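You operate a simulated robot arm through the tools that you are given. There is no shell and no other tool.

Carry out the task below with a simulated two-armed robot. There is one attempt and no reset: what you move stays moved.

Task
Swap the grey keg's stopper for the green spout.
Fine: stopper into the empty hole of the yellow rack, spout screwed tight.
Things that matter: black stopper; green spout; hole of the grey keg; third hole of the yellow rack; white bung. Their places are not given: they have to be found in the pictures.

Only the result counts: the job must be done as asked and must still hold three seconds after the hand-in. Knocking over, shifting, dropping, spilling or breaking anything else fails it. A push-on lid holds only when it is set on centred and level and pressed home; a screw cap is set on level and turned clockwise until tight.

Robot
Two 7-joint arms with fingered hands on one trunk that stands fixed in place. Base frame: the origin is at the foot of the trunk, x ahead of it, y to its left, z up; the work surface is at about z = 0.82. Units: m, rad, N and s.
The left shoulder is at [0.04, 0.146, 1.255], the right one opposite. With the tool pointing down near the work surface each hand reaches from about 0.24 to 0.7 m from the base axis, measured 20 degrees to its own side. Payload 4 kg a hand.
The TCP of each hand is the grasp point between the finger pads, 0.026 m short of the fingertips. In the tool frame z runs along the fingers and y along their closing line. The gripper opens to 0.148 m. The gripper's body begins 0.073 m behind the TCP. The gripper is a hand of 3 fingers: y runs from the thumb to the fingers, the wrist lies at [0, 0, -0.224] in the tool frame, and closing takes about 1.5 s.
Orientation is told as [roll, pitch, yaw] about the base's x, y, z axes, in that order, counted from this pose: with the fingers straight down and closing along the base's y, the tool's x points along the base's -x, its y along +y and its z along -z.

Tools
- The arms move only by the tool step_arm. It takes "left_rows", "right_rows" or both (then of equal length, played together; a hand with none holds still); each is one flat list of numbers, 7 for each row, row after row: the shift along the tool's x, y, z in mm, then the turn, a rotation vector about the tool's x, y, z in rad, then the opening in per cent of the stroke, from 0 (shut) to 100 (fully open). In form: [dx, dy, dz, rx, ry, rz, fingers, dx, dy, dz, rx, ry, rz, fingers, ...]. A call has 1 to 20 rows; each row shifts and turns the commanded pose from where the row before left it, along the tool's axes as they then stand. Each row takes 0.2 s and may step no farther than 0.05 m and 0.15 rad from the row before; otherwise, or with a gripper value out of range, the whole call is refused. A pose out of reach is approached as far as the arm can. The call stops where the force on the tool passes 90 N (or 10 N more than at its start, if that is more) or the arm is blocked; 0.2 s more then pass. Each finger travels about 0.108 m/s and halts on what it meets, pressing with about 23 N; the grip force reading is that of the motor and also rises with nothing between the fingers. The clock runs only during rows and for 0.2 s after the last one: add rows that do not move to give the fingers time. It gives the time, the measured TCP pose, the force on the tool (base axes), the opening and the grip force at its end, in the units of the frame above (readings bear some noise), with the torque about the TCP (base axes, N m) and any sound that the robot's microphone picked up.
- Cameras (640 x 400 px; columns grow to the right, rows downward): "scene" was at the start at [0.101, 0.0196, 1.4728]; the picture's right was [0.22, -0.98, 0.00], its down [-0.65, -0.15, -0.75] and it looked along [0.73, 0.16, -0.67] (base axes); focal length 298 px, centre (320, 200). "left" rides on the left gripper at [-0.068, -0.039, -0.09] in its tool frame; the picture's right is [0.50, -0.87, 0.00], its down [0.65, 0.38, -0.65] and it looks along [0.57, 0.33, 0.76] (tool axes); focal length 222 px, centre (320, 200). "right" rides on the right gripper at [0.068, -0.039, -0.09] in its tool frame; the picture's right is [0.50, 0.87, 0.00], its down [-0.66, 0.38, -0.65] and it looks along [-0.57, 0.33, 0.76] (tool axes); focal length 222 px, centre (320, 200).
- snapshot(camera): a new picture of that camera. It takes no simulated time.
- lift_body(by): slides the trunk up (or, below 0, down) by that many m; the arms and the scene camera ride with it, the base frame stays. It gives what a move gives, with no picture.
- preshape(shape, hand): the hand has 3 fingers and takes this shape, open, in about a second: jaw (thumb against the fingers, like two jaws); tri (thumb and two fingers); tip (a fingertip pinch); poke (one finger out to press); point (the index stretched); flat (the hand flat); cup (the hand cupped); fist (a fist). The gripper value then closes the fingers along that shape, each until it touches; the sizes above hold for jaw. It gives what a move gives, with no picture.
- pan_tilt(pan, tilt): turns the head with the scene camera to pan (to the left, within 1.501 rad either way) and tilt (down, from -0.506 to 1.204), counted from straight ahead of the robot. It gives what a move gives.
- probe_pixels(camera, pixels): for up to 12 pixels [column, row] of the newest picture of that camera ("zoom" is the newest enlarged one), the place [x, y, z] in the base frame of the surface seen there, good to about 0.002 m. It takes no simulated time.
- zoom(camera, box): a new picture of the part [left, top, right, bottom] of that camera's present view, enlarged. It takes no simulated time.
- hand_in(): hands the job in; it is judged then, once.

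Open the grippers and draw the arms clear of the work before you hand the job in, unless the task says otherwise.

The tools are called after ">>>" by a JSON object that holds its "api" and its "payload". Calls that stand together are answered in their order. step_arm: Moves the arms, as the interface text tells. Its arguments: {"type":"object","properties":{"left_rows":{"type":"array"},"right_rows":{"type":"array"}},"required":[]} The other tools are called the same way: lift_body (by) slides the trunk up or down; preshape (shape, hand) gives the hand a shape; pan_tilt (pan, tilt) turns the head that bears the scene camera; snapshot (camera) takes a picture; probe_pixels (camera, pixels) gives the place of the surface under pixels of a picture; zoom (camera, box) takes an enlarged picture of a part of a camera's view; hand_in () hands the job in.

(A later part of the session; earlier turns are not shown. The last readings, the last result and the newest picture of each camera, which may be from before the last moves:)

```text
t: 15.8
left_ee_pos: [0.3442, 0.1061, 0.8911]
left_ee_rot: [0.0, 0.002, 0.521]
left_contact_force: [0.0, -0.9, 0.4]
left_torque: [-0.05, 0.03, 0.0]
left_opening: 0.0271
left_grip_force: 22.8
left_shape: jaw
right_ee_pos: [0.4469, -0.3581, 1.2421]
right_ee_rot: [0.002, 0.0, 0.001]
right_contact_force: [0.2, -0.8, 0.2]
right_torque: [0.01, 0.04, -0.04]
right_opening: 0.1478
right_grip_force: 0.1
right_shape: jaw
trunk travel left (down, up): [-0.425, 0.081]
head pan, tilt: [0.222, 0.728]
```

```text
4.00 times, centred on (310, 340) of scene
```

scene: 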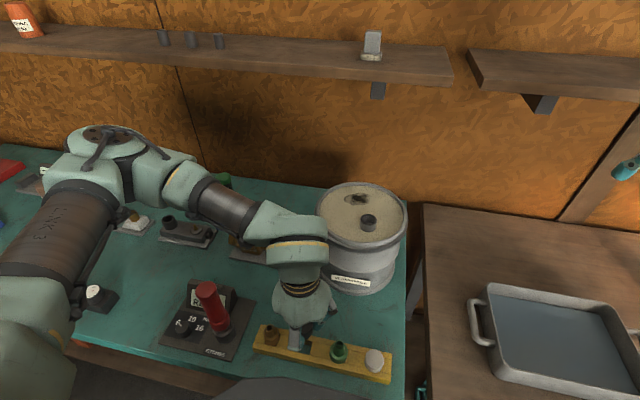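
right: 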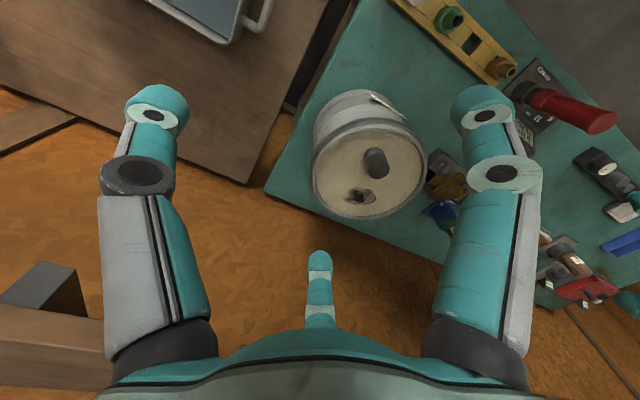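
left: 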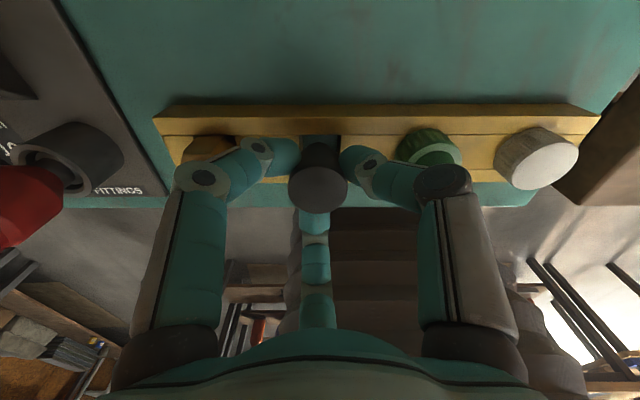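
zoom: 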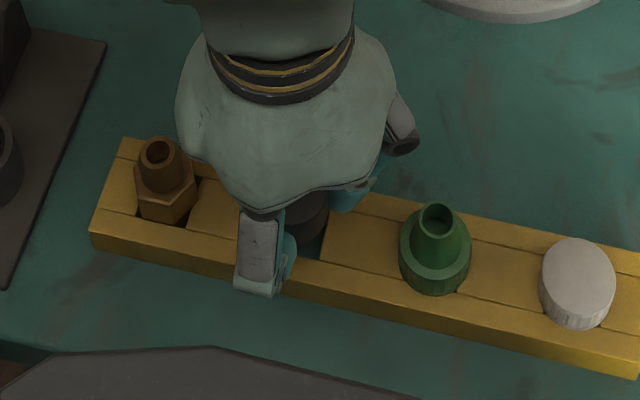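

No contact yet, and the fingers clear the brass nozzle and green spout. I ease down 16 mm in 4 mm steps so the plug enters the hole.

>>> {"api": "step_arm", "payload": {"left_rows": [0, 0, 4, 0, 0, 0, 0, 0, 0, 4, 0, 0, 0, 0, 0, 0, 4, 0, 0, 0, 0, 0, 0, 3, 0, 0, 0, 0, 0, 0, 0, 0, 0, 0, 0]}}

>>> {"api": "zoom", "payload": {"camera": "left", "box": [220, 90, 420, 230]}}

>>> {"api": "zoom", "payload": {"camera": "scene", "box": [260, 310, 360, 380]}}

```text
t: 17.0
left_ee_pos: [0.3445, 0.1059, 0.8774]
left_ee_rot: [-0.002, 0.002, 0.521]
left_contact_force: [-0.7, 0.1, 1.0]
left_torque: [0.02, 0.0, 0.02]
left_opening: 0.027
left_grip_force: 23.1
left_shape: jaw
right_ee_pos: [0.4467, -0.3577, 1.241]
right_ee_rot: [0.002, -0.002, 0.002]
right_contact_force: [0.9, -0.5, -0.3]
right_torque: [-0.01, 0.01, 0.01]
right_opening: 0.1478
right_grip_force: 0.0
right_shape: jaw
trunk travel left (down, up): [-0.425, 0.081]
head pan, tilt: [0.222, 0.728]
```

```text
2.86 times, centred on (320, 160) of left
```

zoom: 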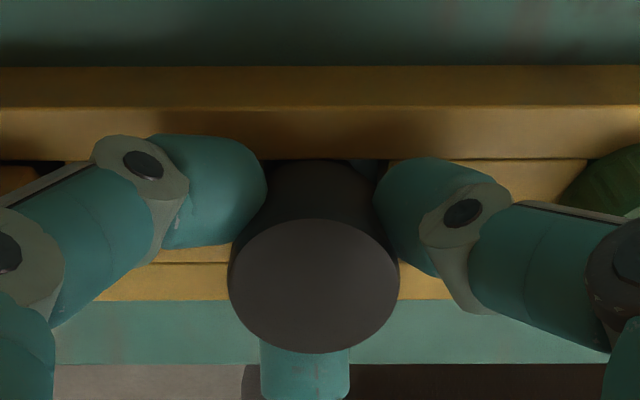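

```text
5.71 times, centred on (310, 345) of scene
```

zoom: 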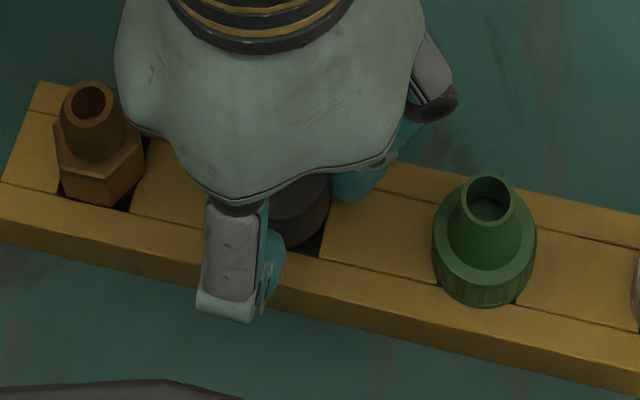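

The plug is inside the hole with no side force at TCP z 0.877. I continue down in 1 mm steps until the cap seats.

>>> {"api": "step_arm", "payload": {"left_rows": [0, 0, 1, 0, 0, 0, 0, 0, 0, 1, 0, 0, 0, 0, 0, 0, 1, 0, 0, 0, 0, 0, 0, 0, 0, 0, 0, 0]}}

>>> {"api": "zoom", "payload": {"camera": "left", "box": [220, 90, 420, 230]}}

```text
t: 18.0
left_ee_pos: [0.3446, 0.1063, 0.8747]
left_ee_rot: [-0.001, 0.002, 0.521]
left_contact_force: [-0.7, -1.7, -0.4]
left_torque: [0.02, 0.03, -0.01]
left_opening: 0.0273
left_grip_force: 23.2
left_shape: jaw
right_ee_pos: [0.446, -0.3595, 1.2422]
right_ee_rot: [0.001, 0.0, 0.0]
right_contact_force: [0.2, -0.3, -0.5]
right_torque: [0.02, -0.01, -0.01]
right_opening: 0.1479
right_grip_force: 0.2
right_shape: jaw
trunk travel left (down, up): [-0.425, 0.081]
head pan, tilt: [0.222, 0.728]
```

```text
2.86 times, centred on (320, 160) of left
```

zoom: 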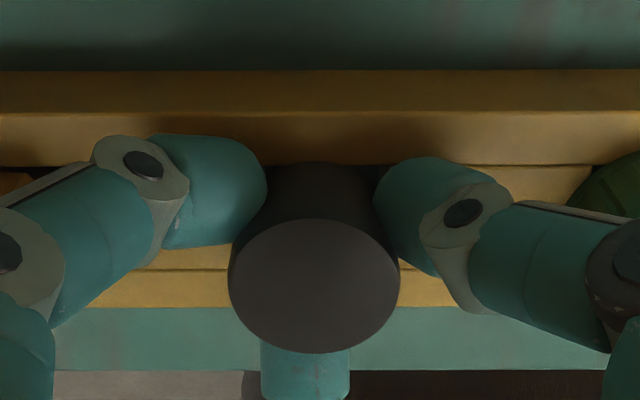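

Still only a light touch (−1.7 N sideways). I go on 3 mm more in 1 mm steps.

>>> {"api": "step_arm", "payload": {"left_rows": [0, 0, 1, 0, 0, 0, 0, 0, 0, 1, 0, 0, 0, 0, 0, 0, 0, 0, 0, 0, 0]}}

```text
t: 18.8
left_ee_pos: [0.3446, 0.1061, 0.8732]
left_ee_rot: [-0.004, 0.0, 0.519]
left_contact_force: [-1.6, -0.6, 18.2]
left_torque: [-0.02, -0.03, 0.02]
left_opening: 0.0276
left_grip_force: 22.7
left_shape: jaw
right_ee_pos: [0.4445, -0.3589, 1.2427]
right_ee_rot: [0.002, -0.002, -0.001]
right_contact_force: [0.0, 0.2, 0.2]
right_torque: [0.0, 0.01, -0.03]
right_opening: 0.1478
right_grip_force: 0.1
right_shape: jaw
trunk travel left (down, up): [-0.425, 0.081]
head pan, tilt: [0.222, 0.728]
```

The cap has seated (18 N upward at TCP z 0.873). I relieve the push by 1 mm and open the fingers gradually to 38 %.

>>> {"api": "step_arm", "payload": {"left_rows": [0, 0, -1, 0, 0, 0, 0, 0, 0, 0, 0, 0, 0, 20, 0, 0, 0, 0, 0, 0, 25, 0, 0, 0, 0, 0, 0, 30, 0, 0, 0, 0, 0, 0, 34, 0, 0, 0, 0, 0, 0, 38, 0, 0, 0, 0, 0, 0, 38, 0, 0, 0, 0, 0, 0, 38]}}

>>> {"api": "snapshot", "payload": {"camera": "left"}}

>>> {"api": "zoom", "payload": {"camera": "scene", "box": [260, 310, 360, 380]}}

```text
t: 20.6
left_ee_pos: [0.345, 0.1071, 0.8742]
left_ee_rot: [0.001, 0.003, 0.522]
left_contact_force: [-0.3, 0.3, -0.4]
left_torque: [-0.01, 0.01, 0.01]
left_opening: 0.0559
left_grip_force: 0.1
left_shape: jaw
right_ee_pos: [0.4473, -0.3581, 1.2414]
right_ee_rot: [0.001, -0.001, 0.001]
right_contact_force: [-0.7, -0.2, -0.5]
right_torque: [-0.01, 0.02, -0.01]
right_opening: 0.1477
right_grip_force: 0.2
right_shape: jaw
trunk travel left (down, up): [-0.425, 0.081]
head pan, tilt: [0.222, 0.728]
```

```text
taken
```

left: 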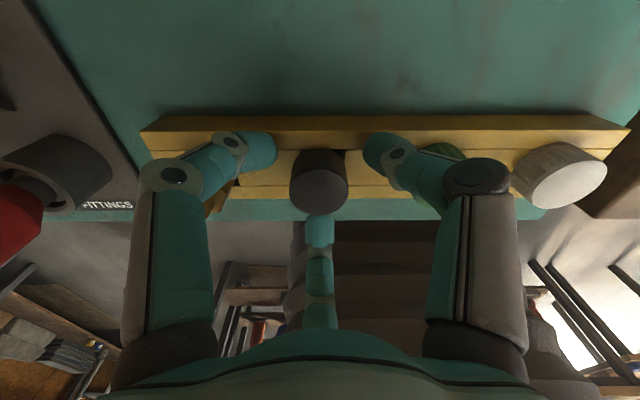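

```text
5.71 times, centred on (310, 345) of scene
```

zoom: 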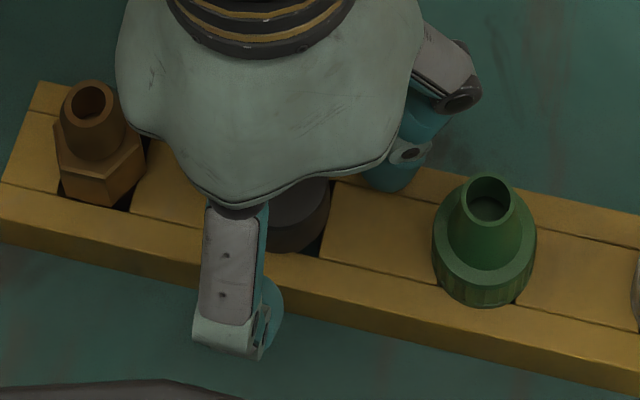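

The stopper stands in its hole and the fingers are free of it. I raise the hand straight up 115 mm and check the rack.

>>> {"api": "step_arm", "payload": {"left_rows": [0, 0, -8, 0, 0, 0, 38, 0, 0, -12, 0, 0, 0, 38, 0, 0, -25, 0, 0, 0, 38, 0, 0, -35, 0, 0, 0, 38, 0, 0, -35, 0, 0, 0, 38, 0, 0, 0, 0, 0, 0, 38]}}

>>> {"api": "snapshot", "payload": {"camera": "left"}}

>>> {"api": "zoom", "payload": {"camera": "scene", "box": [240, 300, 400, 400]}}

```text
t: 22.0
left_ee_pos: [0.3436, 0.1063, 0.9873]
left_ee_rot: [0.001, 0.002, 0.522]
left_contact_force: [0.4, 0.7, 0.0]
left_torque: [-0.04, 0.03, 0.0]
left_opening: 0.0561
left_grip_force: 0.1
left_shape: jaw
right_ee_pos: [0.4456, -0.3588, 1.2414]
right_ee_rot: [0.002, 0.0, 0.0]
right_contact_force: [0.3, -0.4, 0.2]
right_torque: [0.0, 0.01, -0.01]
right_opening: 0.148
right_grip_force: 0.1
right_shape: jaw
trunk travel left (down, up): [-0.425, 0.081]
head pan, tilt: [0.222, 0.728]
```

```text
taken
```

left: 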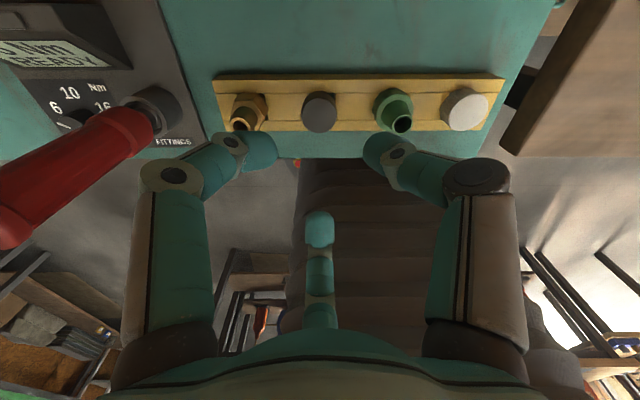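

```text
4.00 times, centred on (320, 350) of scene
```

zoom: 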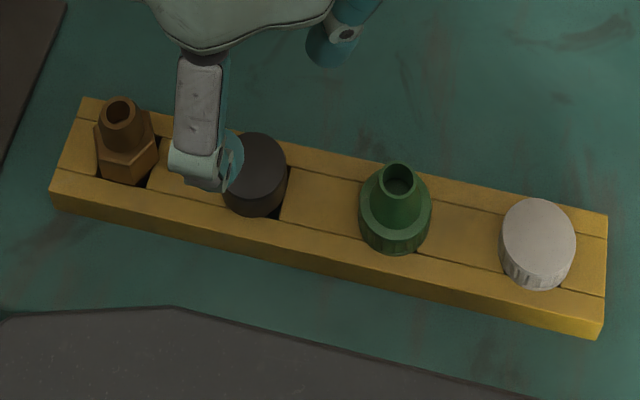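

The stopper sits upright in the third hole, and the rack is unmoved. Next I shift the hand 70 mm along −y over the green spout at the same height and look.

>>> {"api": "step_arm", "payload": {"left_rows": [11.6, -20.2, 0, 0, 0, 0, 40, 11.6, -20.2, 0, 0, 0, 0, 42, 11.6, -20.3, 0, 0, 0, 0, 42, 0, 0, 0, 0, 0, 0, 42, 0, 0, 0, 0, 0, 0, 42]}}

>>> {"api": "snapshot", "payload": {"camera": "left"}}

>>> {"api": "zoom", "payload": {"camera": "left", "box": [220, 60, 420, 160]}}

>>> {"api": "snapshot", "payload": {"camera": "scene"}}

```text
t: 23.2
left_ee_pos: [0.3444, 0.0343, 0.9873]
left_ee_rot: [-0.003, 0.001, 0.521]
left_contact_force: [1.0, 0.8, 0.1]
left_torque: [-0.03, 0.0, 0.0]
left_opening: 0.0619
left_grip_force: 0.1
left_shape: jaw
right_ee_pos: [0.4476, -0.3604, 1.2424]
right_ee_rot: [0.001, -0.002, -0.001]
right_contact_force: [-0.3, -0.1, 0.0]
right_torque: [0.01, 0.01, 0.0]
right_opening: 0.1478
right_grip_force: 0.1
right_shape: jaw
trunk travel left (down, up): [-0.425, 0.081]
head pan, tilt: [0.222, 0.728]
```

```text
taken
```

left: 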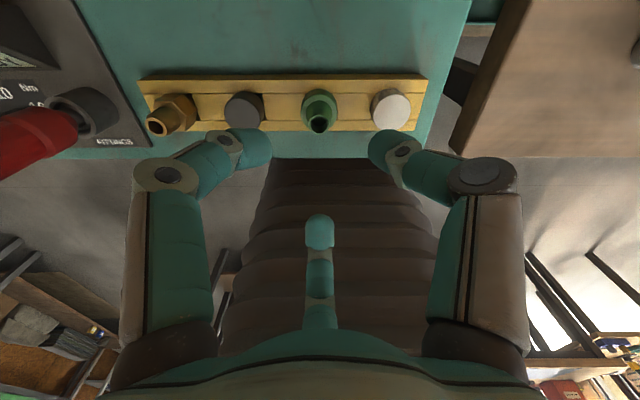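

```text
3.20 times, centred on (320, 110) of left
```

zoom: 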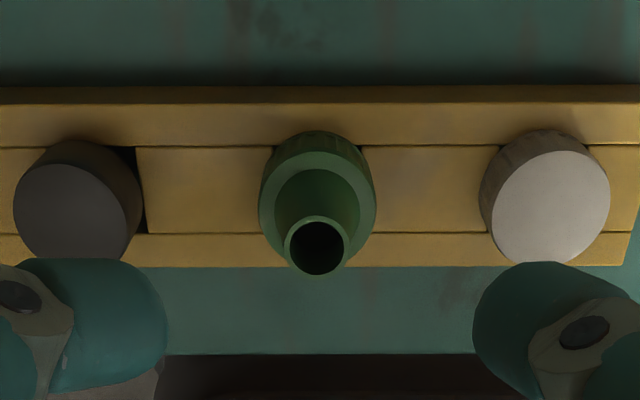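

```text
taken
```

scene: 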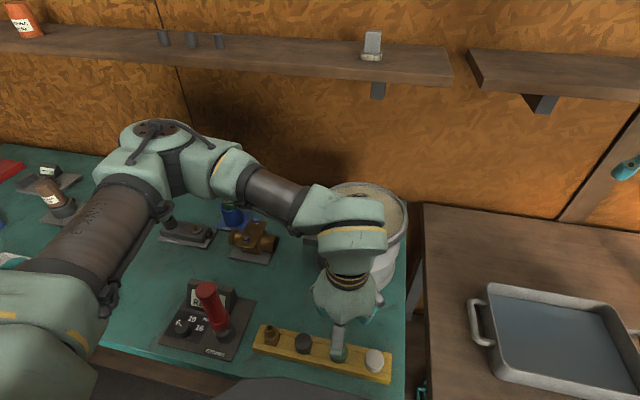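

The spout is centred on column ≈319 in the hand image, so y is right. I probe the collar and nozzle rim to fix the x offset.

>>> {"api": "probe_pixels", "payload": {"camera": "zoom", "pixels": [[265, 205], [371, 205], [318, 157], [290, 255], [346, 255], [318, 219], [318, 272], [287, 245], [349, 245], [280, 170], [356, 170]]}}

```text
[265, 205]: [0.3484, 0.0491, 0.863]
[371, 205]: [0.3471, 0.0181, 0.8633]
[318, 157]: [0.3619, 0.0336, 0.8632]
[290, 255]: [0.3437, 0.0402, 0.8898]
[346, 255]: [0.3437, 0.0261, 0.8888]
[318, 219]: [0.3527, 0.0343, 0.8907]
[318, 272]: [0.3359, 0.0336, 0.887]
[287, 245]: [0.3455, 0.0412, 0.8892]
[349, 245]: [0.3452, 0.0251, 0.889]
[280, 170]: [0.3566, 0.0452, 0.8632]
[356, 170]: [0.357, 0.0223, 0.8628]
```

Spout axis ≈(0.3445,0.0335), practically under the TCP. I nudge +1 mm in x and descend to TCP z≈0.90 to check finger clearances around it.

>>> {"api": "step_arm", "payload": {"left_rows": [-0.9, -0.5, 0, 0, 0, 0, 42, 0, 0, 25, 0, 0, 0, 42, 0, 0, 25, 0, 0, 0, 42, 0, 0, 20, 0, 0, 0, 42, 0, 0, 17, 0, 0, 0, 42, 0, 0, 0, 0, 0, 0, 42, 0, 0, 0, 0, 0, 0, 42]}}

>>> {"api": "snapshot", "payload": {"camera": "left"}}

>>> {"api": "zoom", "payload": {"camera": "scene", "box": [270, 300, 410, 390]}}

```text
t: 24.8
left_ee_pos: [0.3449, 0.037, 0.902]
left_ee_rot: [0.002, 0.002, 0.519]
left_contact_force: [0.1, -0.7, -0.8]
left_torque: [0.0, 0.02, -0.01]
left_opening: 0.0617
left_grip_force: 0.2
left_shape: jaw
right_ee_pos: [0.4476, -0.3589, 1.2412]
right_ee_rot: [0.001, 0.001, 0.0]
right_contact_force: [0.0, 0.0, 0.5]
right_torque: [0.02, -0.01, -0.07]
right_opening: 0.1478
right_grip_force: 0.1
right_shape: jaw
trunk travel left (down, up): [-0.425, 0.081]
head pan, tilt: [0.222, 0.728]
```

```text
taken
```

left: 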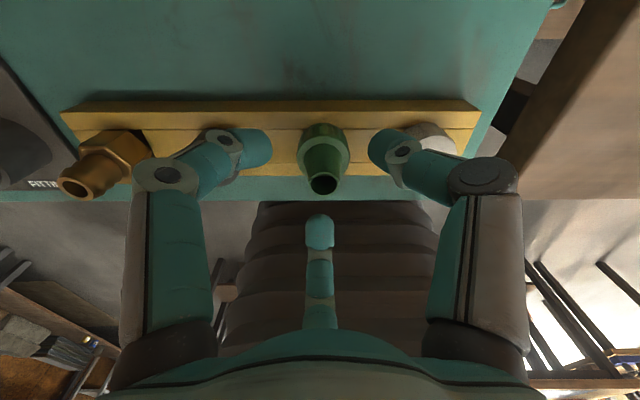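

```text
4.44 times, centred on (340, 345) of scene
```

zoom: 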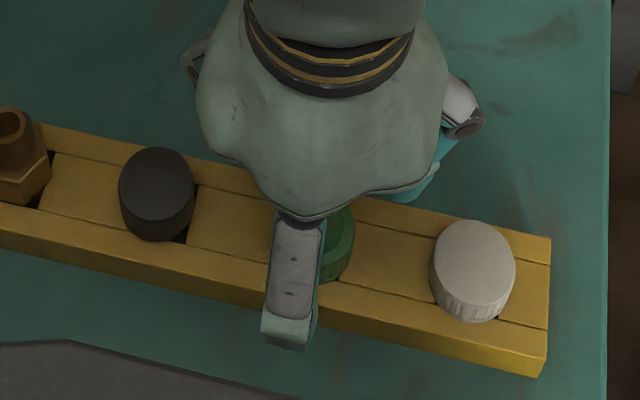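

The nozzle mouth sits at (322,184), about 2 mm toward −y of the grip centre. I correct by −1.8 mm in y and descend 28 mm to TCP z≈0.874, then check before closing.

>>> {"api": "step_arm", "payload": {"left_rows": [0.9, -1.6, 0, 0, 0, 0, 42, 0, 0, 10, 0, 0, 0, 42, 0, 0, 10, 0, 0, 0, 42, 0, 0, 7.5, 0, 0, 0, 42, 0, 0, 0, 0, 0, 0, 42]}}

>>> {"api": "snapshot", "payload": {"camera": "left"}}

>>> {"api": "zoom", "payload": {"camera": "left", "box": [220, 100, 420, 240]}}

```text
t: 26.0
left_ee_pos: [0.3452, 0.0348, 0.8726]
left_ee_rot: [-0.003, 0.004, 0.521]
left_contact_force: [-0.8, 0.2, 0.7]
left_torque: [0.03, 0.01, 0.02]
left_opening: 0.0622
left_grip_force: 0.1
left_shape: jaw
right_ee_pos: [0.4474, -0.3597, 1.2409]
right_ee_rot: [0.002, 0.0, -0.001]
right_contact_force: [0.8, 0.4, 0.0]
right_torque: [0.0, 0.04, 0.0]
right_opening: 0.1479
right_grip_force: 0.0
right_shape: jaw
trunk travel left (down, up): [-0.425, 0.081]
head pan, tilt: [0.222, 0.728]
```

```text
taken
```

left: 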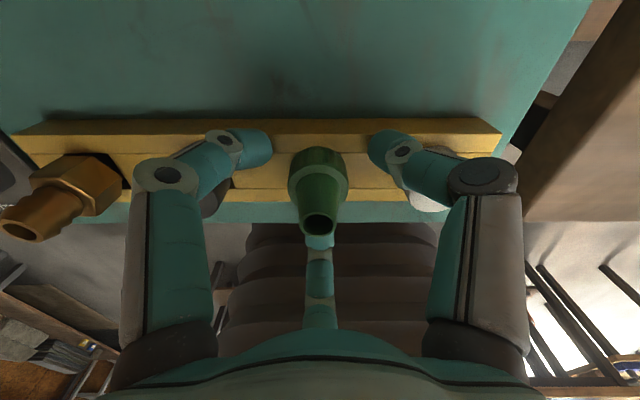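

```text
2.86 times, centred on (320, 170) of left
```

zoom: 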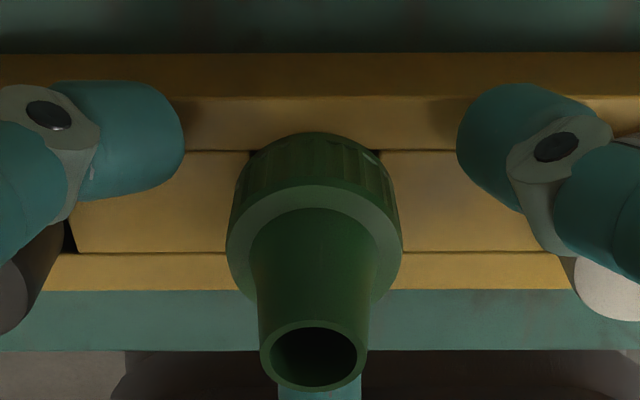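

The collar is now centred at column ≈318, where the gripped stopper was, and the fingertips are ≈3 mm above the rack. I close the fingers onto the knurled collar.

>>> {"api": "step_arm", "payload": {"left_rows": [0, 0, 0, 0, 0, 0, 34, 0, 0, 0, 0, 0, 0, 28, 0, 0, 0, 0, 0, 0, 22, 0, 0, 0, 0, 0, 0, 15, 0, 0, 0, 0, 0, 0, 5, 0, 0, 0, 0, 0, 0, 0, 0, 0, 0, 0, 0, 0, 0]}}

>>> {"api": "snapshot", "payload": {"camera": "left"}}

>>> {"api": "zoom", "payload": {"camera": "left", "box": [220, 100, 420, 240]}}

>>> {"api": "zoom", "payload": {"camera": "scene", "box": [270, 300, 410, 390]}}

```text
t: 27.6
left_ee_pos: [0.3459, 0.0336, 0.8724]
left_ee_rot: [-0.001, 0.001, 0.521]
left_contact_force: [0.1, 1.3, 0.4]
left_torque: [-0.02, -0.03, 0.05]
left_opening: 0.0295
left_grip_force: 23.1
left_shape: jaw
right_ee_pos: [0.4475, -0.3589, 1.2411]
right_ee_rot: [0.001, -0.001, -0.001]
right_contact_force: [0.4, 0.6, 1.4]
right_torque: [0.03, 0.0, -0.02]
right_opening: 0.148
right_grip_force: 0.0
right_shape: jaw
trunk travel left (down, up): [-0.425, 0.081]
head pan, tilt: [0.222, 0.728]
```

```text
taken
```

left: 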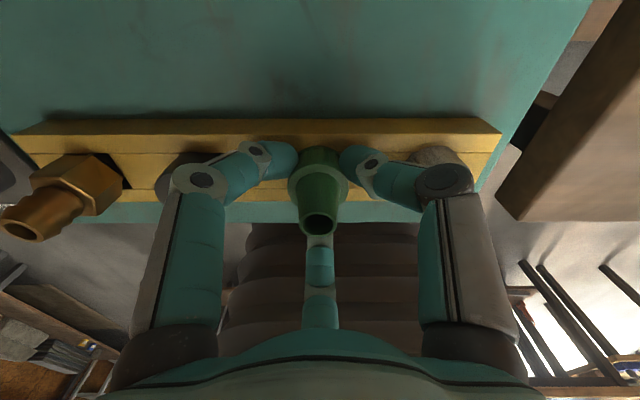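

```text
2.86 times, centred on (320, 170) of left
```

zoom: 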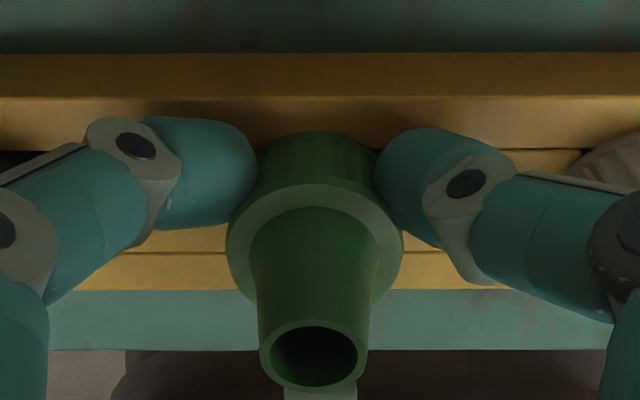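

```text
4.44 times, centred on (340, 345) of scene
```

zoom: 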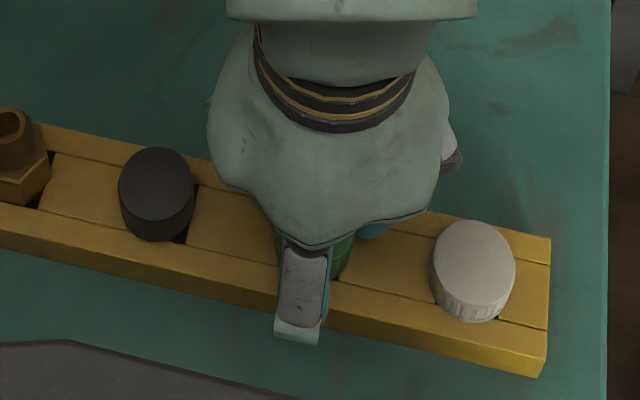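

The grip holds (23 N, opening 29.5 mm) with the spout centred and upright. I lift it straight up slowly out of the rack.

>>> {"api": "step_arm", "payload": {"left_rows": [0, 0, -3, 0, 0, 0, 0, 0, 0, -5, 0, 0, 0, 0, 0, 0, -8, 0, 0, 0, 0, 0, 0, -10, 0, 0, 0, 0, 0, 0, -20, 0, 0, 0, 0, 0, 0, -30, 0, 0, 0, 0, 0, 0, -30, 0, 0, 0, 0, 0, 0, 0, 0, 0, 0, 0]}}

>>> {"api": "snapshot", "payload": {"camera": "left"}}

>>> {"api": "zoom", "payload": {"camera": "scene", "box": [260, 260, 400, 390]}}

```text
t: 29.4
left_ee_pos: [0.3472, 0.0346, 0.9809]
left_ee_rot: [0.0, 0.001, 0.52]
left_contact_force: [0.1, 0.1, -0.6]
left_torque: [0.0, 0.0, 0.02]
left_opening: 0.0295
left_grip_force: 22.8
left_shape: jaw
right_ee_pos: [0.4473, -0.3586, 1.2404]
right_ee_rot: [0.002, 0.0, -0.001]
right_contact_force: [0.1, 0.1, 0.7]
right_torque: [-0.01, -0.01, 0.03]
right_opening: 0.1479
right_grip_force: 0.0
right_shape: jaw
trunk travel left (down, up): [-0.425, 0.081]
head pan, tilt: [0.222, 0.728]
```

```text
taken
```

left: 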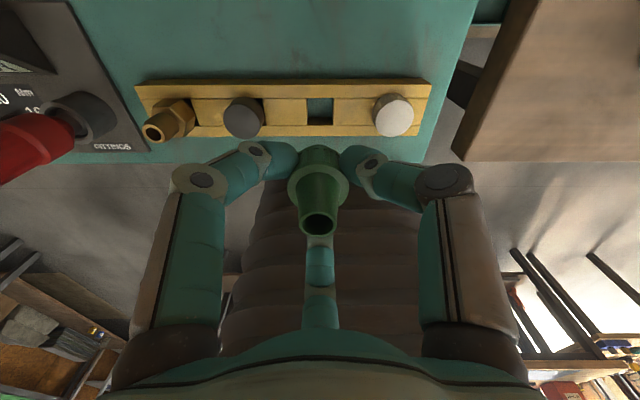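

```text
3.08 times, centred on (330, 325) of scene
```

zoom: 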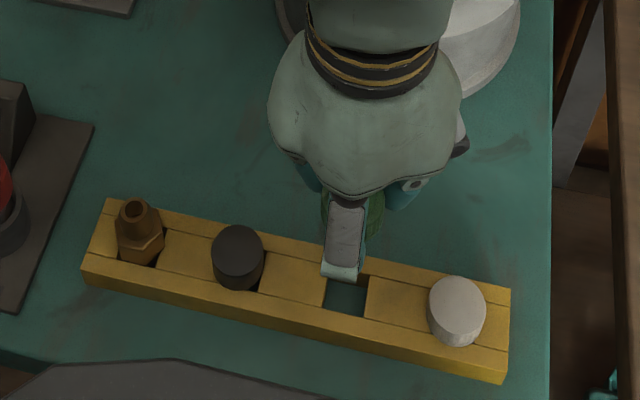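

The spout is out and upright in the grip, rack unmoved. I raise it to about z 1.14 while yawing counter-clockwise to gain room for the clockwise screwing later.

>>> {"api": "step_arm", "payload": {"left_rows": [0, 0, -20, 0, 0, -0.12, 0, 0, 0, -20, 0, 0, -0.12, 0, 0, 0, -20, 0, 0, -0.12, 0, 0, 0, -20, 0, 0, -0.12, 0, 0, 0, -20, 0, 0, -0.12, 0, 0, 0, -20, 0, 0, -0.12, 0, 0, 0, -20, 0, 0, -0.12, 0, 0, 0, -20, 0, 0, -0.12, 0, 0, 0, 0, 0, 0, 0, 0, 0, 0, 0, 0, 0, 0, 0]}}

>>> {"api": "snapshot", "payload": {"camera": "scene"}}

>>> {"api": "snapshot", "payload": {"camera": "left"}}

```text
t: 31.6
left_ee_pos: [0.3456, 0.036, 1.1396]
left_ee_rot: [0.0, 0.001, 1.481]
left_contact_force: [0.1, 0.4, 0.2]
left_torque: [-0.05, 0.0, -0.01]
left_opening: 0.0296
left_grip_force: 23.4
left_shape: jaw
right_ee_pos: [0.4472, -0.3579, 1.241]
right_ee_rot: [0.002, -0.001, 0.0]
right_contact_force: [-1.3, 0.2, -0.1]
right_torque: [0.04, 0.02, -0.04]
right_opening: 0.1477
right_grip_force: 0.0
right_shape: jaw
trunk travel left (down, up): [-0.425, 0.081]
head pan, tilt: [0.222, 0.728]
```

```text
taken
```

scene: 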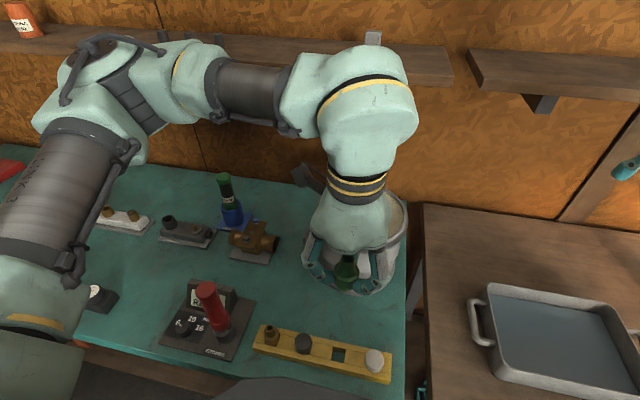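

```text
taken
```

left: 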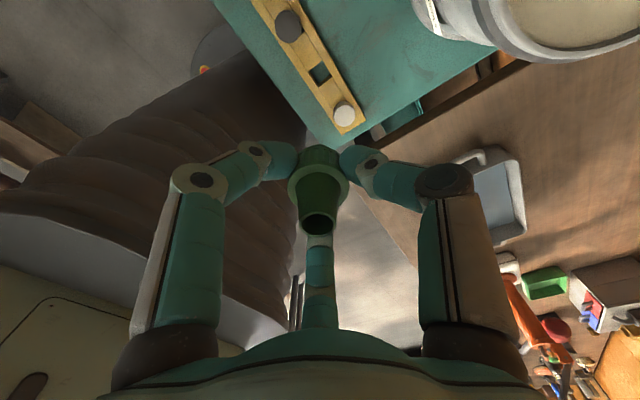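

Yaw 1.48 was reached without trouble and the spout is visible at (345,270) in the scene. I zoom to see its underside shape.

>>> {"api": "zoom", "payload": {"camera": "scene", "box": [310, 240, 380, 300]}}

```text
6.67 times, centred on (345, 270) of scene
```

zoom: 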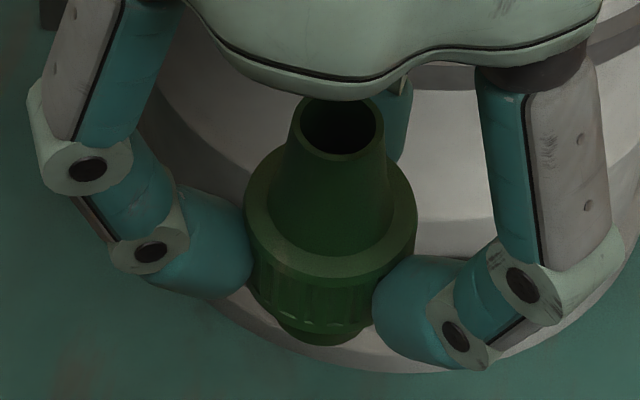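

The spout shows nozzle, knurled collar and a narrower plug below at zoom (322,335). I probe heights of the collar's lower edge and plug bottom.

>>> {"api": "probe_pixels", "payload": {"camera": "zoom", "pixels": [[320, 338], [320, 330], [340, 340], [300, 332], [320, 318], [320, 300], [320, 275], [330, 240], [350, 315], [285, 315]]}}

```text
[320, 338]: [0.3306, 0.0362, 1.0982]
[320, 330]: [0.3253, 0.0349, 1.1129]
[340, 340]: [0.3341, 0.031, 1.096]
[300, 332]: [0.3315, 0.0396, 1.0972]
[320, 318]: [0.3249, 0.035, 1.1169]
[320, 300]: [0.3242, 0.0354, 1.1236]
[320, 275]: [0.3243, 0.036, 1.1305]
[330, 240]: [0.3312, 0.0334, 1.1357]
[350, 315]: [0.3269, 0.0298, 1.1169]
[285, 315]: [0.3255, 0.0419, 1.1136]
```

Collar bottom is ≈28 mm below the TCP and the plug bottom ≈44 mm below, so it clears the keg neck (1.021) at this height. I carry the spout over the neck at about (0.559,0.015).

>>> {"api": "step_arm", "payload": {"left_rows": [0, -35.7, 0, 0, 0, 0, 0, 0, -35.7, 0, 0, 0, 0, 0, 0, -35.7, 0, 0, 0, 0, 0, 0, -35.7, 0, 0, 0, 0, 0, 0, -35.7, 0, 0, 0, 0, 0, 1.4, -36, 0, 0, 0, 0, 0, 0, 0, 0, 0, 0, 0, 0, 0, 0, 0, 0, 0, 0, 0]}}

>>> {"api": "snapshot", "payload": {"camera": "scene"}}

>>> {"api": "snapshot", "payload": {"camera": "left"}}

>>> {"api": "zoom", "payload": {"camera": "scene", "box": [320, 150, 420, 240]}}

```text
t: 33.4
left_ee_pos: [0.5581, 0.0146, 1.1408]
left_ee_rot: [-0.002, 0.0, 1.48]
left_contact_force: [0.4, -0.2, 0.0]
left_torque: [0.01, 0.02, -0.03]
left_opening: 0.0293
left_grip_force: 22.6
left_shape: jaw
right_ee_pos: [0.4474, -0.3589, 1.2417]
right_ee_rot: [0.003, 0.0, 0.001]
right_contact_force: [0.4, 0.1, -0.1]
right_torque: [0.0, -0.03, -0.02]
right_opening: 0.1479
right_grip_force: 0.0
right_shape: jaw
trunk travel left (down, up): [-0.425, 0.081]
head pan, tilt: [0.222, 0.728]
```

```text
taken
```

scene: 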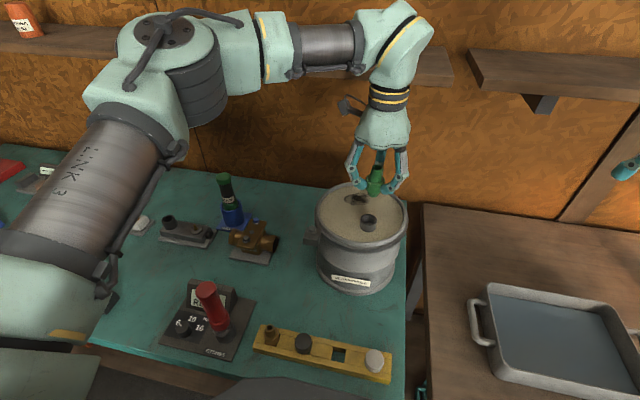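

```text
taken
```

left: 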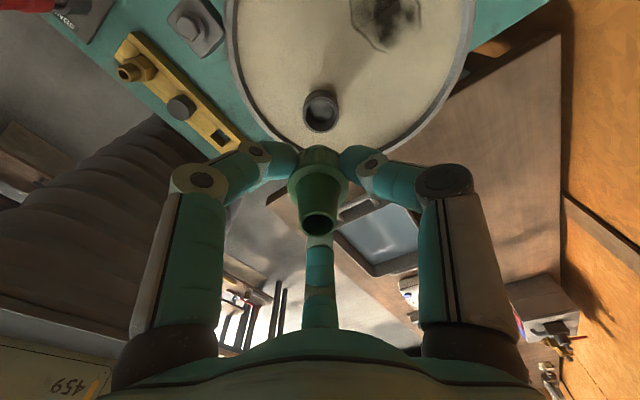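

```text
4.44 times, centred on (370, 195) of scene
```

zoom: 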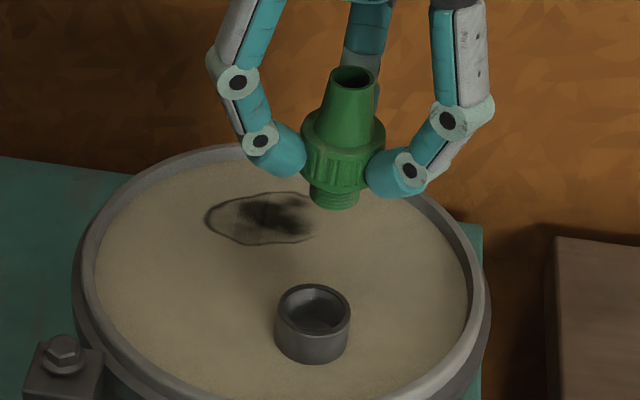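

The threaded plug hangs above the neck; in the scene zoom the neck centre is near (313,300) and the spout axis near (335,190), slightly right of the plumb line. I zoom closer in both cameras to measure the misalignment.

>>> {"api": "zoom", "payload": {"camera": "scene", "box": [340, 165, 400, 235]}}

>>> {"api": "zoom", "payload": {"camera": "left", "box": [270, 80, 370, 240]}}

```text
5.71 times, centred on (370, 200) of scene
```

zoom: 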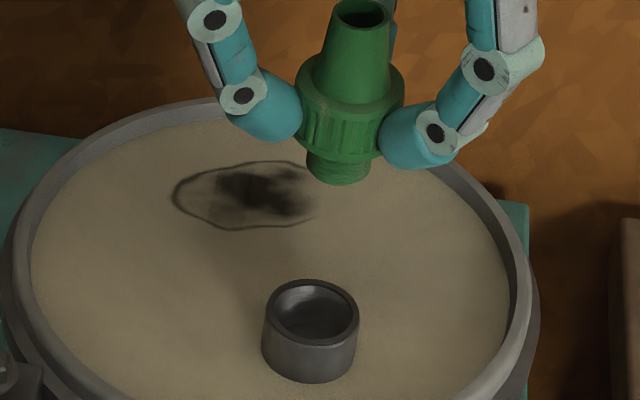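

```text
2.50 times, centred on (320, 160) of left
```

zoom: 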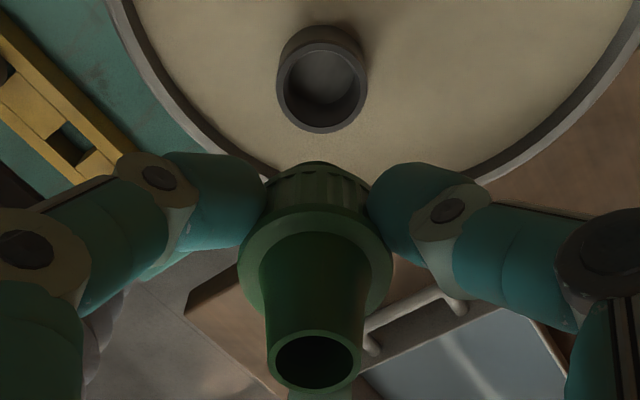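

By plumb-line geometry from both views, the neck sits about (+2.5,+1.4) mm from the spout axis. I probe neck ring and spout points for a cross-check.

>>> {"api": "probe_pixels", "payload": {"camera": "zoom", "pixels": [[281, 90], [362, 90], [321, 130], [321, 46], [272, 362], [357, 362], [314, 388], [314, 336], [243, 270], [388, 270], [315, 210]]}}

>>> {"api": "probe_pixels", "payload": {"camera": "scene", "pixels": [[361, 219], [376, 219], [368, 214.5], [368, 225], [373, 195], [368.5, 195], [378, 195]]}}

```text
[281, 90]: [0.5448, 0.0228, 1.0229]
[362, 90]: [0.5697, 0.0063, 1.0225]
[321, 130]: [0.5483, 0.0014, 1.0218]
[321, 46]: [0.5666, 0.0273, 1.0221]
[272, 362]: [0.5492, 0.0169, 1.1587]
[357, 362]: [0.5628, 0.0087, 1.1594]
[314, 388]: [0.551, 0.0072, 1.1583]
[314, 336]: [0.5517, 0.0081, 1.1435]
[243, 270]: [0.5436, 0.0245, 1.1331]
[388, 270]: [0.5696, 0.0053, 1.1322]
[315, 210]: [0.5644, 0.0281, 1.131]
```

```text
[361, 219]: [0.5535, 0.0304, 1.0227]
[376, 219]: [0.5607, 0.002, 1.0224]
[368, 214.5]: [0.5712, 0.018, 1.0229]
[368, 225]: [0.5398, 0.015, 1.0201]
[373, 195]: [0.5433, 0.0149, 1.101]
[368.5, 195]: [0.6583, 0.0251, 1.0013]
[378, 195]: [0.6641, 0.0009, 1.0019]
```

Estimates put the neck about (+1.5,+1.3) mm from the spout axis. I apply that shift and lower to TCP z≈1.076, leaving roughly 9 mm between plug and neck, then re-measure.

>>> {"api": "step_arm", "payload": {"left_rows": [-1.4, -1.4, 0, 0, 0, 0, 0, 0, 0, 20, 0, 0, 0, 0, 0, 0, 20, 0, 0, 0, 0, 0, 0, 15, 0, 0, 0, 0, 0, 0, 10, 0, 0, 0, 0, 0, 0, 0, 0, 0, 0, 0, 0, 0, 0, 0, 0, 0, 0]}}

>>> {"api": "zoom", "payload": {"camera": "scene", "box": [340, 165, 400, 235]}}

>>> {"api": "zoom", "payload": {"camera": "left", "box": [270, 100, 370, 240]}}

```text
t: 35.0
left_ee_pos: [0.5598, 0.017, 1.0747]
left_ee_rot: [0.0, 0.003, 1.478]
left_contact_force: [0.0, 1.4, -0.5]
left_torque: [-0.02, 0.04, 0.01]
left_opening: 0.0296
left_grip_force: 23.3
left_shape: jaw
right_ee_pos: [0.4473, -0.3591, 1.2419]
right_ee_rot: [0.002, 0.001, -0.001]
right_contact_force: [-0.3, -0.3, -0.2]
right_torque: [0.03, 0.03, 0.04]
right_opening: 0.1478
right_grip_force: 0.1
right_shape: jaw
trunk travel left (down, up): [-0.425, 0.081]
head pan, tilt: [0.222, 0.728]
```

```text
5.71 times, centred on (370, 200) of scene
```

zoom: 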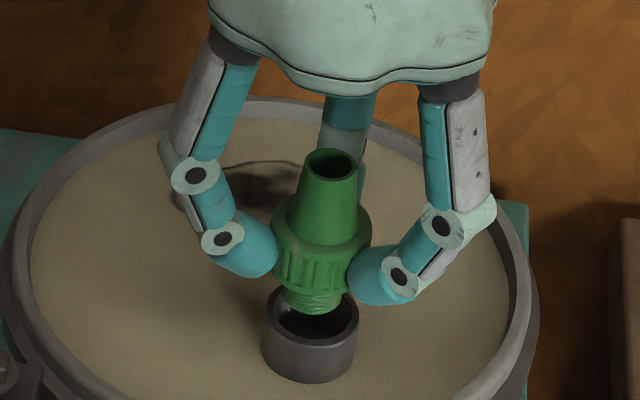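

```text
2.86 times, centred on (320, 170) of left
```

zoom: 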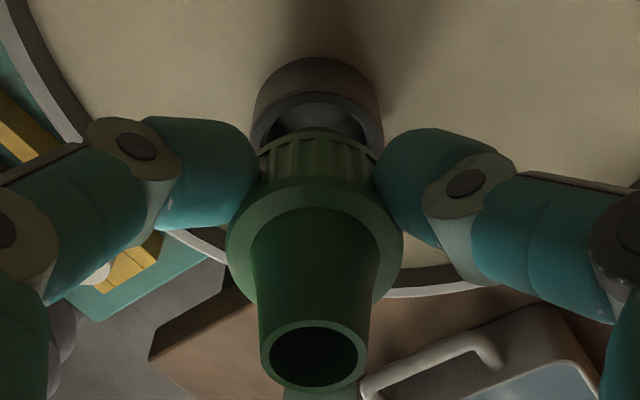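

Remaining misalignment is under 1 mm (neck about (−0.4,−0.6) mm from the axis), and the spout looks level. I trim that and lower in small steps to make first contact with the neck.

>>> {"api": "step_arm", "payload": {"left_rows": [0.6, 0.3, 0, 0, 0, 0, 0, 0, 0, 4, 0, 0, 0, 0, 0, 0, 3, 0, 0, 0, 0, 0, 0, 1, 0, 0, 0, 0, 0, 0, 1, 0, 0, 0, 0, 0, 0, 0, 0, 0, 0, 0]}}

>>> {"api": "zoom", "payload": {"camera": "scene", "box": [340, 175, 400, 235]}}

```text
t: 36.4
left_ee_pos: [0.5592, 0.0146, 1.0655]
left_ee_rot: [0.001, 0.003, 1.479]
left_contact_force: [0.7, 0.1, -0.3]
left_torque: [-0.02, 0.03, -0.01]
left_opening: 0.0293
left_grip_force: 22.6
left_shape: jaw
right_ee_pos: [0.4464, -0.3583, 1.2422]
right_ee_rot: [0.003, 0.0, 0.0]
right_contact_force: [-0.3, 0.1, -0.4]
right_torque: [0.0, -0.02, -0.01]
right_opening: 0.1477
right_grip_force: 0.1
right_shape: jaw
trunk travel left (down, up): [-0.425, 0.081]
head pan, tilt: [0.222, 0.728]
```

```text
6.67 times, centred on (370, 205) of scene
```

zoom: 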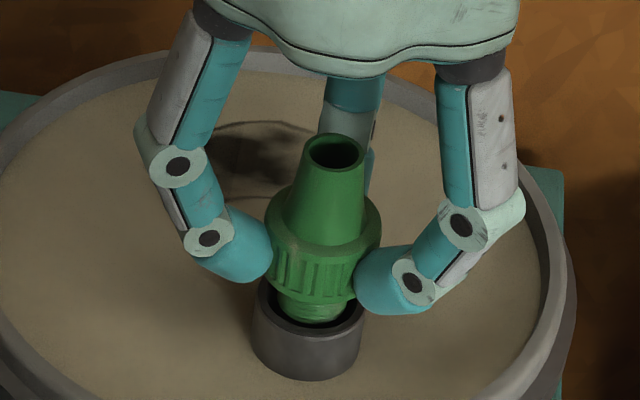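

No contact at TCP z 1.0655, and the plug looks centred over the opening. I continue down in 1 mm steps.

>>> {"api": "step_arm", "payload": {"left_rows": [0, 0, 1, 0, 0, 0, 0, 0, 0, 1, 0, 0, 0, 0, 0, 0, 1, 0, 0, 0, 0, 0, 0, 0, 0, 0, 0, 0]}}

>>> {"api": "zoom", "payload": {"camera": "scene", "box": [340, 175, 400, 235]}}

```text
t: 37.4
left_ee_pos: [0.5609, 0.0132, 1.0634]
left_ee_rot: [0.002, 0.002, 1.48]
left_contact_force: [0.5, 0.1, -0.7]
left_torque: [0.0, 0.04, 0.0]
left_opening: 0.0291
left_grip_force: 22.7
left_shape: jaw
right_ee_pos: [0.4469, -0.358, 1.2421]
right_ee_rot: [0.001, 0.0, -0.001]
right_contact_force: [0.3, -0.7, -0.5]
right_torque: [0.03, -0.03, 0.05]
right_opening: 0.1479
right_grip_force: 0.1
right_shape: jaw
trunk travel left (down, up): [-0.425, 0.081]
head pan, tilt: [0.222, 0.728]
```

```text
6.67 times, centred on (370, 205) of scene
```

zoom: 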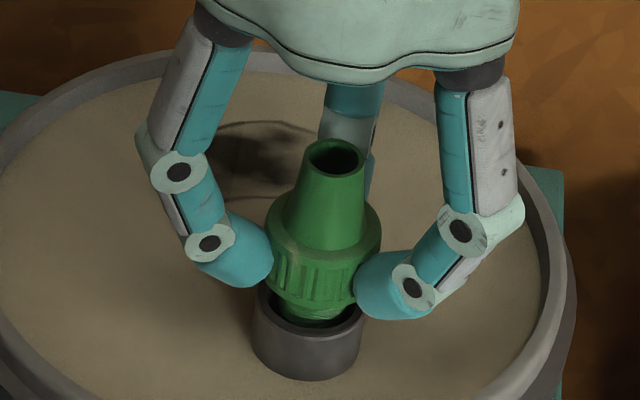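

Still free at z 1.063; the plug seems to be entering. I go 3 mm further in 1 mm steps.

>>> {"api": "step_arm", "payload": {"left_rows": [0, 0, 1, 0, 0, 0, 0, 0, 0, 1, 0, 0, 0, 0, 0, 0, 0, 0, 0, 0, 0]}}

>>> {"api": "zoom", "payload": {"camera": "left", "box": [270, 100, 370, 240]}}

```text
t: 38.2
left_ee_pos: [0.5614, 0.0143, 1.061]
left_ee_rot: [0.0, 0.002, 1.48]
left_contact_force: [0.0, -0.2, 0.5]
left_torque: [-0.02, -0.01, -0.01]
left_opening: 0.0296
left_grip_force: 23.6
left_shape: jaw
right_ee_pos: [0.447, -0.3583, 1.2416]
right_ee_rot: [0.003, 0.001, 0.0]
right_contact_force: [-0.5, 0.0, 0.5]
right_torque: [-0.02, 0.01, 0.0]
right_opening: 0.1478
right_grip_force: 0.0
right_shape: jaw
trunk travel left (down, up): [-0.425, 0.081]
head pan, tilt: [0.222, 0.728]
```

```text
2.86 times, centred on (320, 170) of left
```

zoom: 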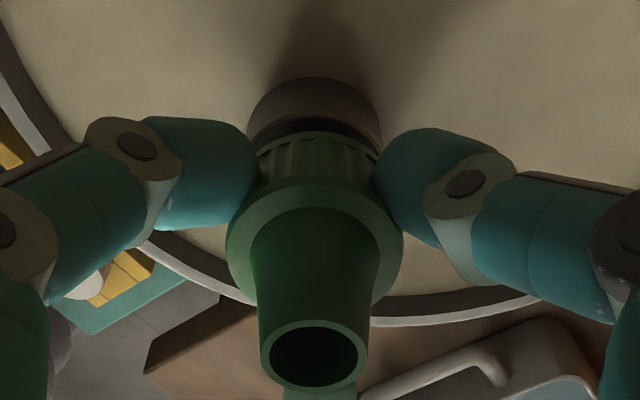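

Alignment in the hand view holds (neck centre column 315, spout 314.5). I continue down in 1 mm steps until I feel contact.

>>> {"api": "step_arm", "payload": {"left_rows": [0, 0, 1, 0, 0, 0, 0, 0, 0, 1, 0, 0, 0, 0, 0, 0, 0, 0, 0, 0, 0]}}

```text
t: 39.0
left_ee_pos: [0.5594, 0.0151, 1.058]
left_ee_rot: [0.0, 0.0, 1.481]
left_contact_force: [-0.1, 0.1, -0.5]
left_torque: [0.01, 0.04, -0.01]
left_opening: 0.0298
left_grip_force: 22.8
left_shape: jaw
right_ee_pos: [0.4463, -0.3597, 1.242]
right_ee_rot: [0.001, 0.0, 0.002]
right_contact_force: [-0.3, 0.4, -1.0]
right_torque: [0.0, -0.02, -0.04]
right_opening: 0.1481
right_grip_force: 0.0
right_shape: jaw
trunk travel left (down, up): [-0.425, 0.081]
head pan, tilt: [0.222, 0.728]
```

No force still at z 1.058, so the plug is several mm inside the neck. I go 2 mm further.

>>> {"api": "step_arm", "payload": {"left_rows": [0, 0, 1, 0, 0, 0, 0, 0, 0, 1, 0, 0, 0, 0, 0, 0, 0, 0, 0, 0, 0]}}

>>> {"api": "zoom", "payload": {"camera": "scene", "box": [340, 175, 400, 235]}}

```text
t: 39.8
left_ee_pos: [0.5597, 0.0152, 1.0557]
left_ee_rot: [0.003, 0.003, 1.48]
left_contact_force: [-0.6, -1.1, -0.6]
left_torque: [0.01, 0.02, 0.04]
left_opening: 0.0294
left_grip_force: 23.7
left_shape: jaw
right_ee_pos: [0.4466, -0.3586, 1.2412]
right_ee_rot: [0.002, 0.001, 0.001]
right_contact_force: [0.8, -0.8, 0.0]
right_torque: [-0.04, -0.01, 0.02]
right_opening: 0.1477
right_grip_force: 0.2
right_shape: jaw
trunk travel left (down, up): [-0.425, 0.081]
head pan, tilt: [0.222, 0.728]
```

```text
6.67 times, centred on (370, 205) of scene
```

zoom: 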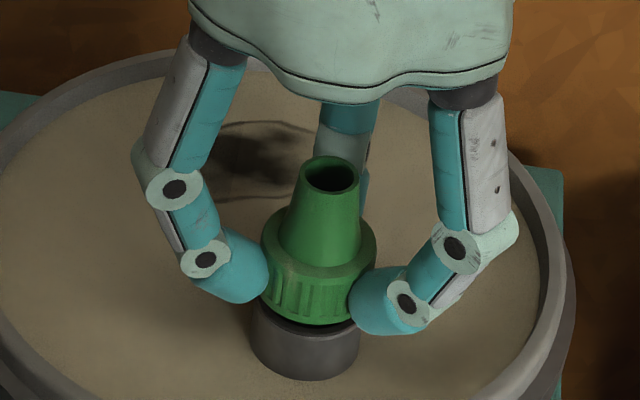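

The collar is now about 5 mm above the neck with the plug well inside. I continue 2 mm more, watching for thread contact.

>>> {"api": "step_arm", "payload": {"left_rows": [0, 0, 1, 0, 0, 0, 0, 0, 0, 1, 0, 0, 0, 0, 0, 0, 0, 0, 0, 0, 0]}}

```text
t: 40.6
left_ee_pos: [0.5603, 0.0152, 1.0559]
left_ee_rot: [-0.002, 0.001, 1.481]
left_contact_force: [0.5, 0.9, 8.0]
left_torque: [0.05, 0.02, 0.01]
left_opening: 0.0296
left_grip_force: 22.9
left_shape: jaw
right_ee_pos: [0.4456, -0.3587, 1.2428]
right_ee_rot: [0.001, 0.001, 0.002]
right_contact_force: [1.0, 0.0, 0.2]
right_torque: [0.01, 0.02, 0.0]
right_opening: 0.1478
right_grip_force: 0.2
right_shape: jaw
trunk travel left (down, up): [-0.425, 0.081]
head pan, tilt: [0.222, 0.728]
```

Contact came at TCP z≈1.056 with 8 N, collar still ≈4–5 mm above the neck: this is the thread start. I turn clockwise (tool rz positive) by about 1 rad under this light push.

>>> {"api": "step_arm", "payload": {"left_rows": [0, 0, 0, 0, 0, 0.1, 0, 0, 0, 0, 0, 0, 0.1, 0, 0, 0, 0, 0, 0, 0.1, 0, 0, 0, 0, 0, 0, 0.1, 0, 0, 0, 0, 0, 0, 0.1, 0, 0, 0, 0, 0, 0, 0, 0]}}

>>> {"api": "zoom", "payload": {"camera": "scene", "box": [340, 175, 400, 235]}}

```text
t: 42.0
left_ee_pos: [0.5594, 0.0137, 1.055]
left_ee_rot: [-0.002, 0.002, 0.98]
left_contact_force: [-0.7, -2.2, 9.6]
left_torque: [-0.03, 0.0, 0.01]
left_opening: 0.0296
left_grip_force: 23.5
left_shape: jaw
right_ee_pos: [0.4455, -0.3585, 1.2421]
right_ee_rot: [0.002, -0.002, -0.001]
right_contact_force: [0.1, 0.7, -0.1]
right_torque: [-0.03, -0.03, -0.03]
right_opening: 0.1479
right_grip_force: 0.1
right_shape: jaw
trunk travel left (down, up): [-0.425, 0.081]
head pan, tilt: [0.222, 0.728]
```

```text
6.67 times, centred on (370, 205) of scene
```

zoom: 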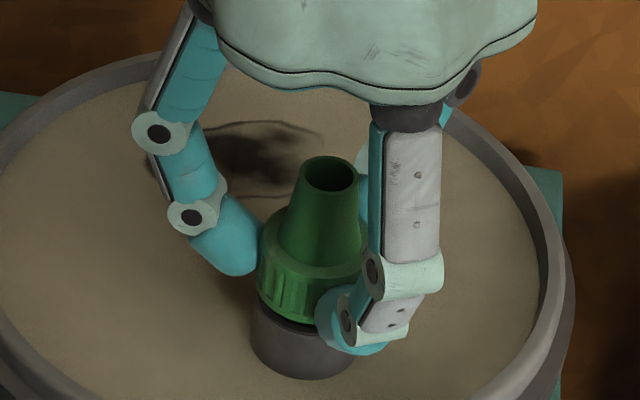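

Turned half a radian with almost no torque and a steady 9.6 N push. I keep turning clockwise another radian.

>>> {"api": "step_arm", "payload": {"left_rows": [0, 0, 0, 0, 0, 0.12, 0, 0, 0, 0, 0, 0, 0.12, 0, 0, 0, 0, 0, 0, 0.12, 0, 0, 0, 0, 0, 0, 0.12, 0, 0, 0, 0, 0, 0, 0.12, 0, 0, 0, 0, 0, 0, 0.12, 0, 0, 0, 0, 0, 0, 0.12, 0, 0, 0, 0, 0, 0, 0.12, 0, 0, 0, 0, 0, 0, 0, 0]}}

>>> {"api": "zoom", "payload": {"camera": "scene", "box": [340, 175, 400, 235]}}

```text
t: 44.0
left_ee_pos: [0.5591, 0.0138, 1.055]
left_ee_rot: [-0.001, 0.0, 0.016]
left_contact_force: [-4.5, -3.7, 3.0]
left_torque: [-0.13, 0.08, 0.0]
left_opening: 0.0297
left_grip_force: 22.8
left_shape: jaw
right_ee_pos: [0.445, -0.3589, 1.241]
right_ee_rot: [0.001, 0.001, 0.0]
right_contact_force: [0.1, -0.8, -0.9]
right_torque: [-0.02, 0.01, -0.01]
right_opening: 0.1478
right_grip_force: 0.1
right_shape: jaw
trunk travel left (down, up): [-0.425, 0.081]
head pan, tilt: [0.222, 0.728]
```

```text
6.67 times, centred on (370, 205) of scene
```

zoom: 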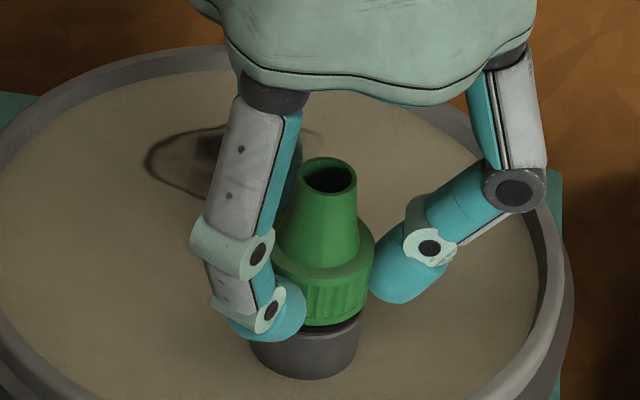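

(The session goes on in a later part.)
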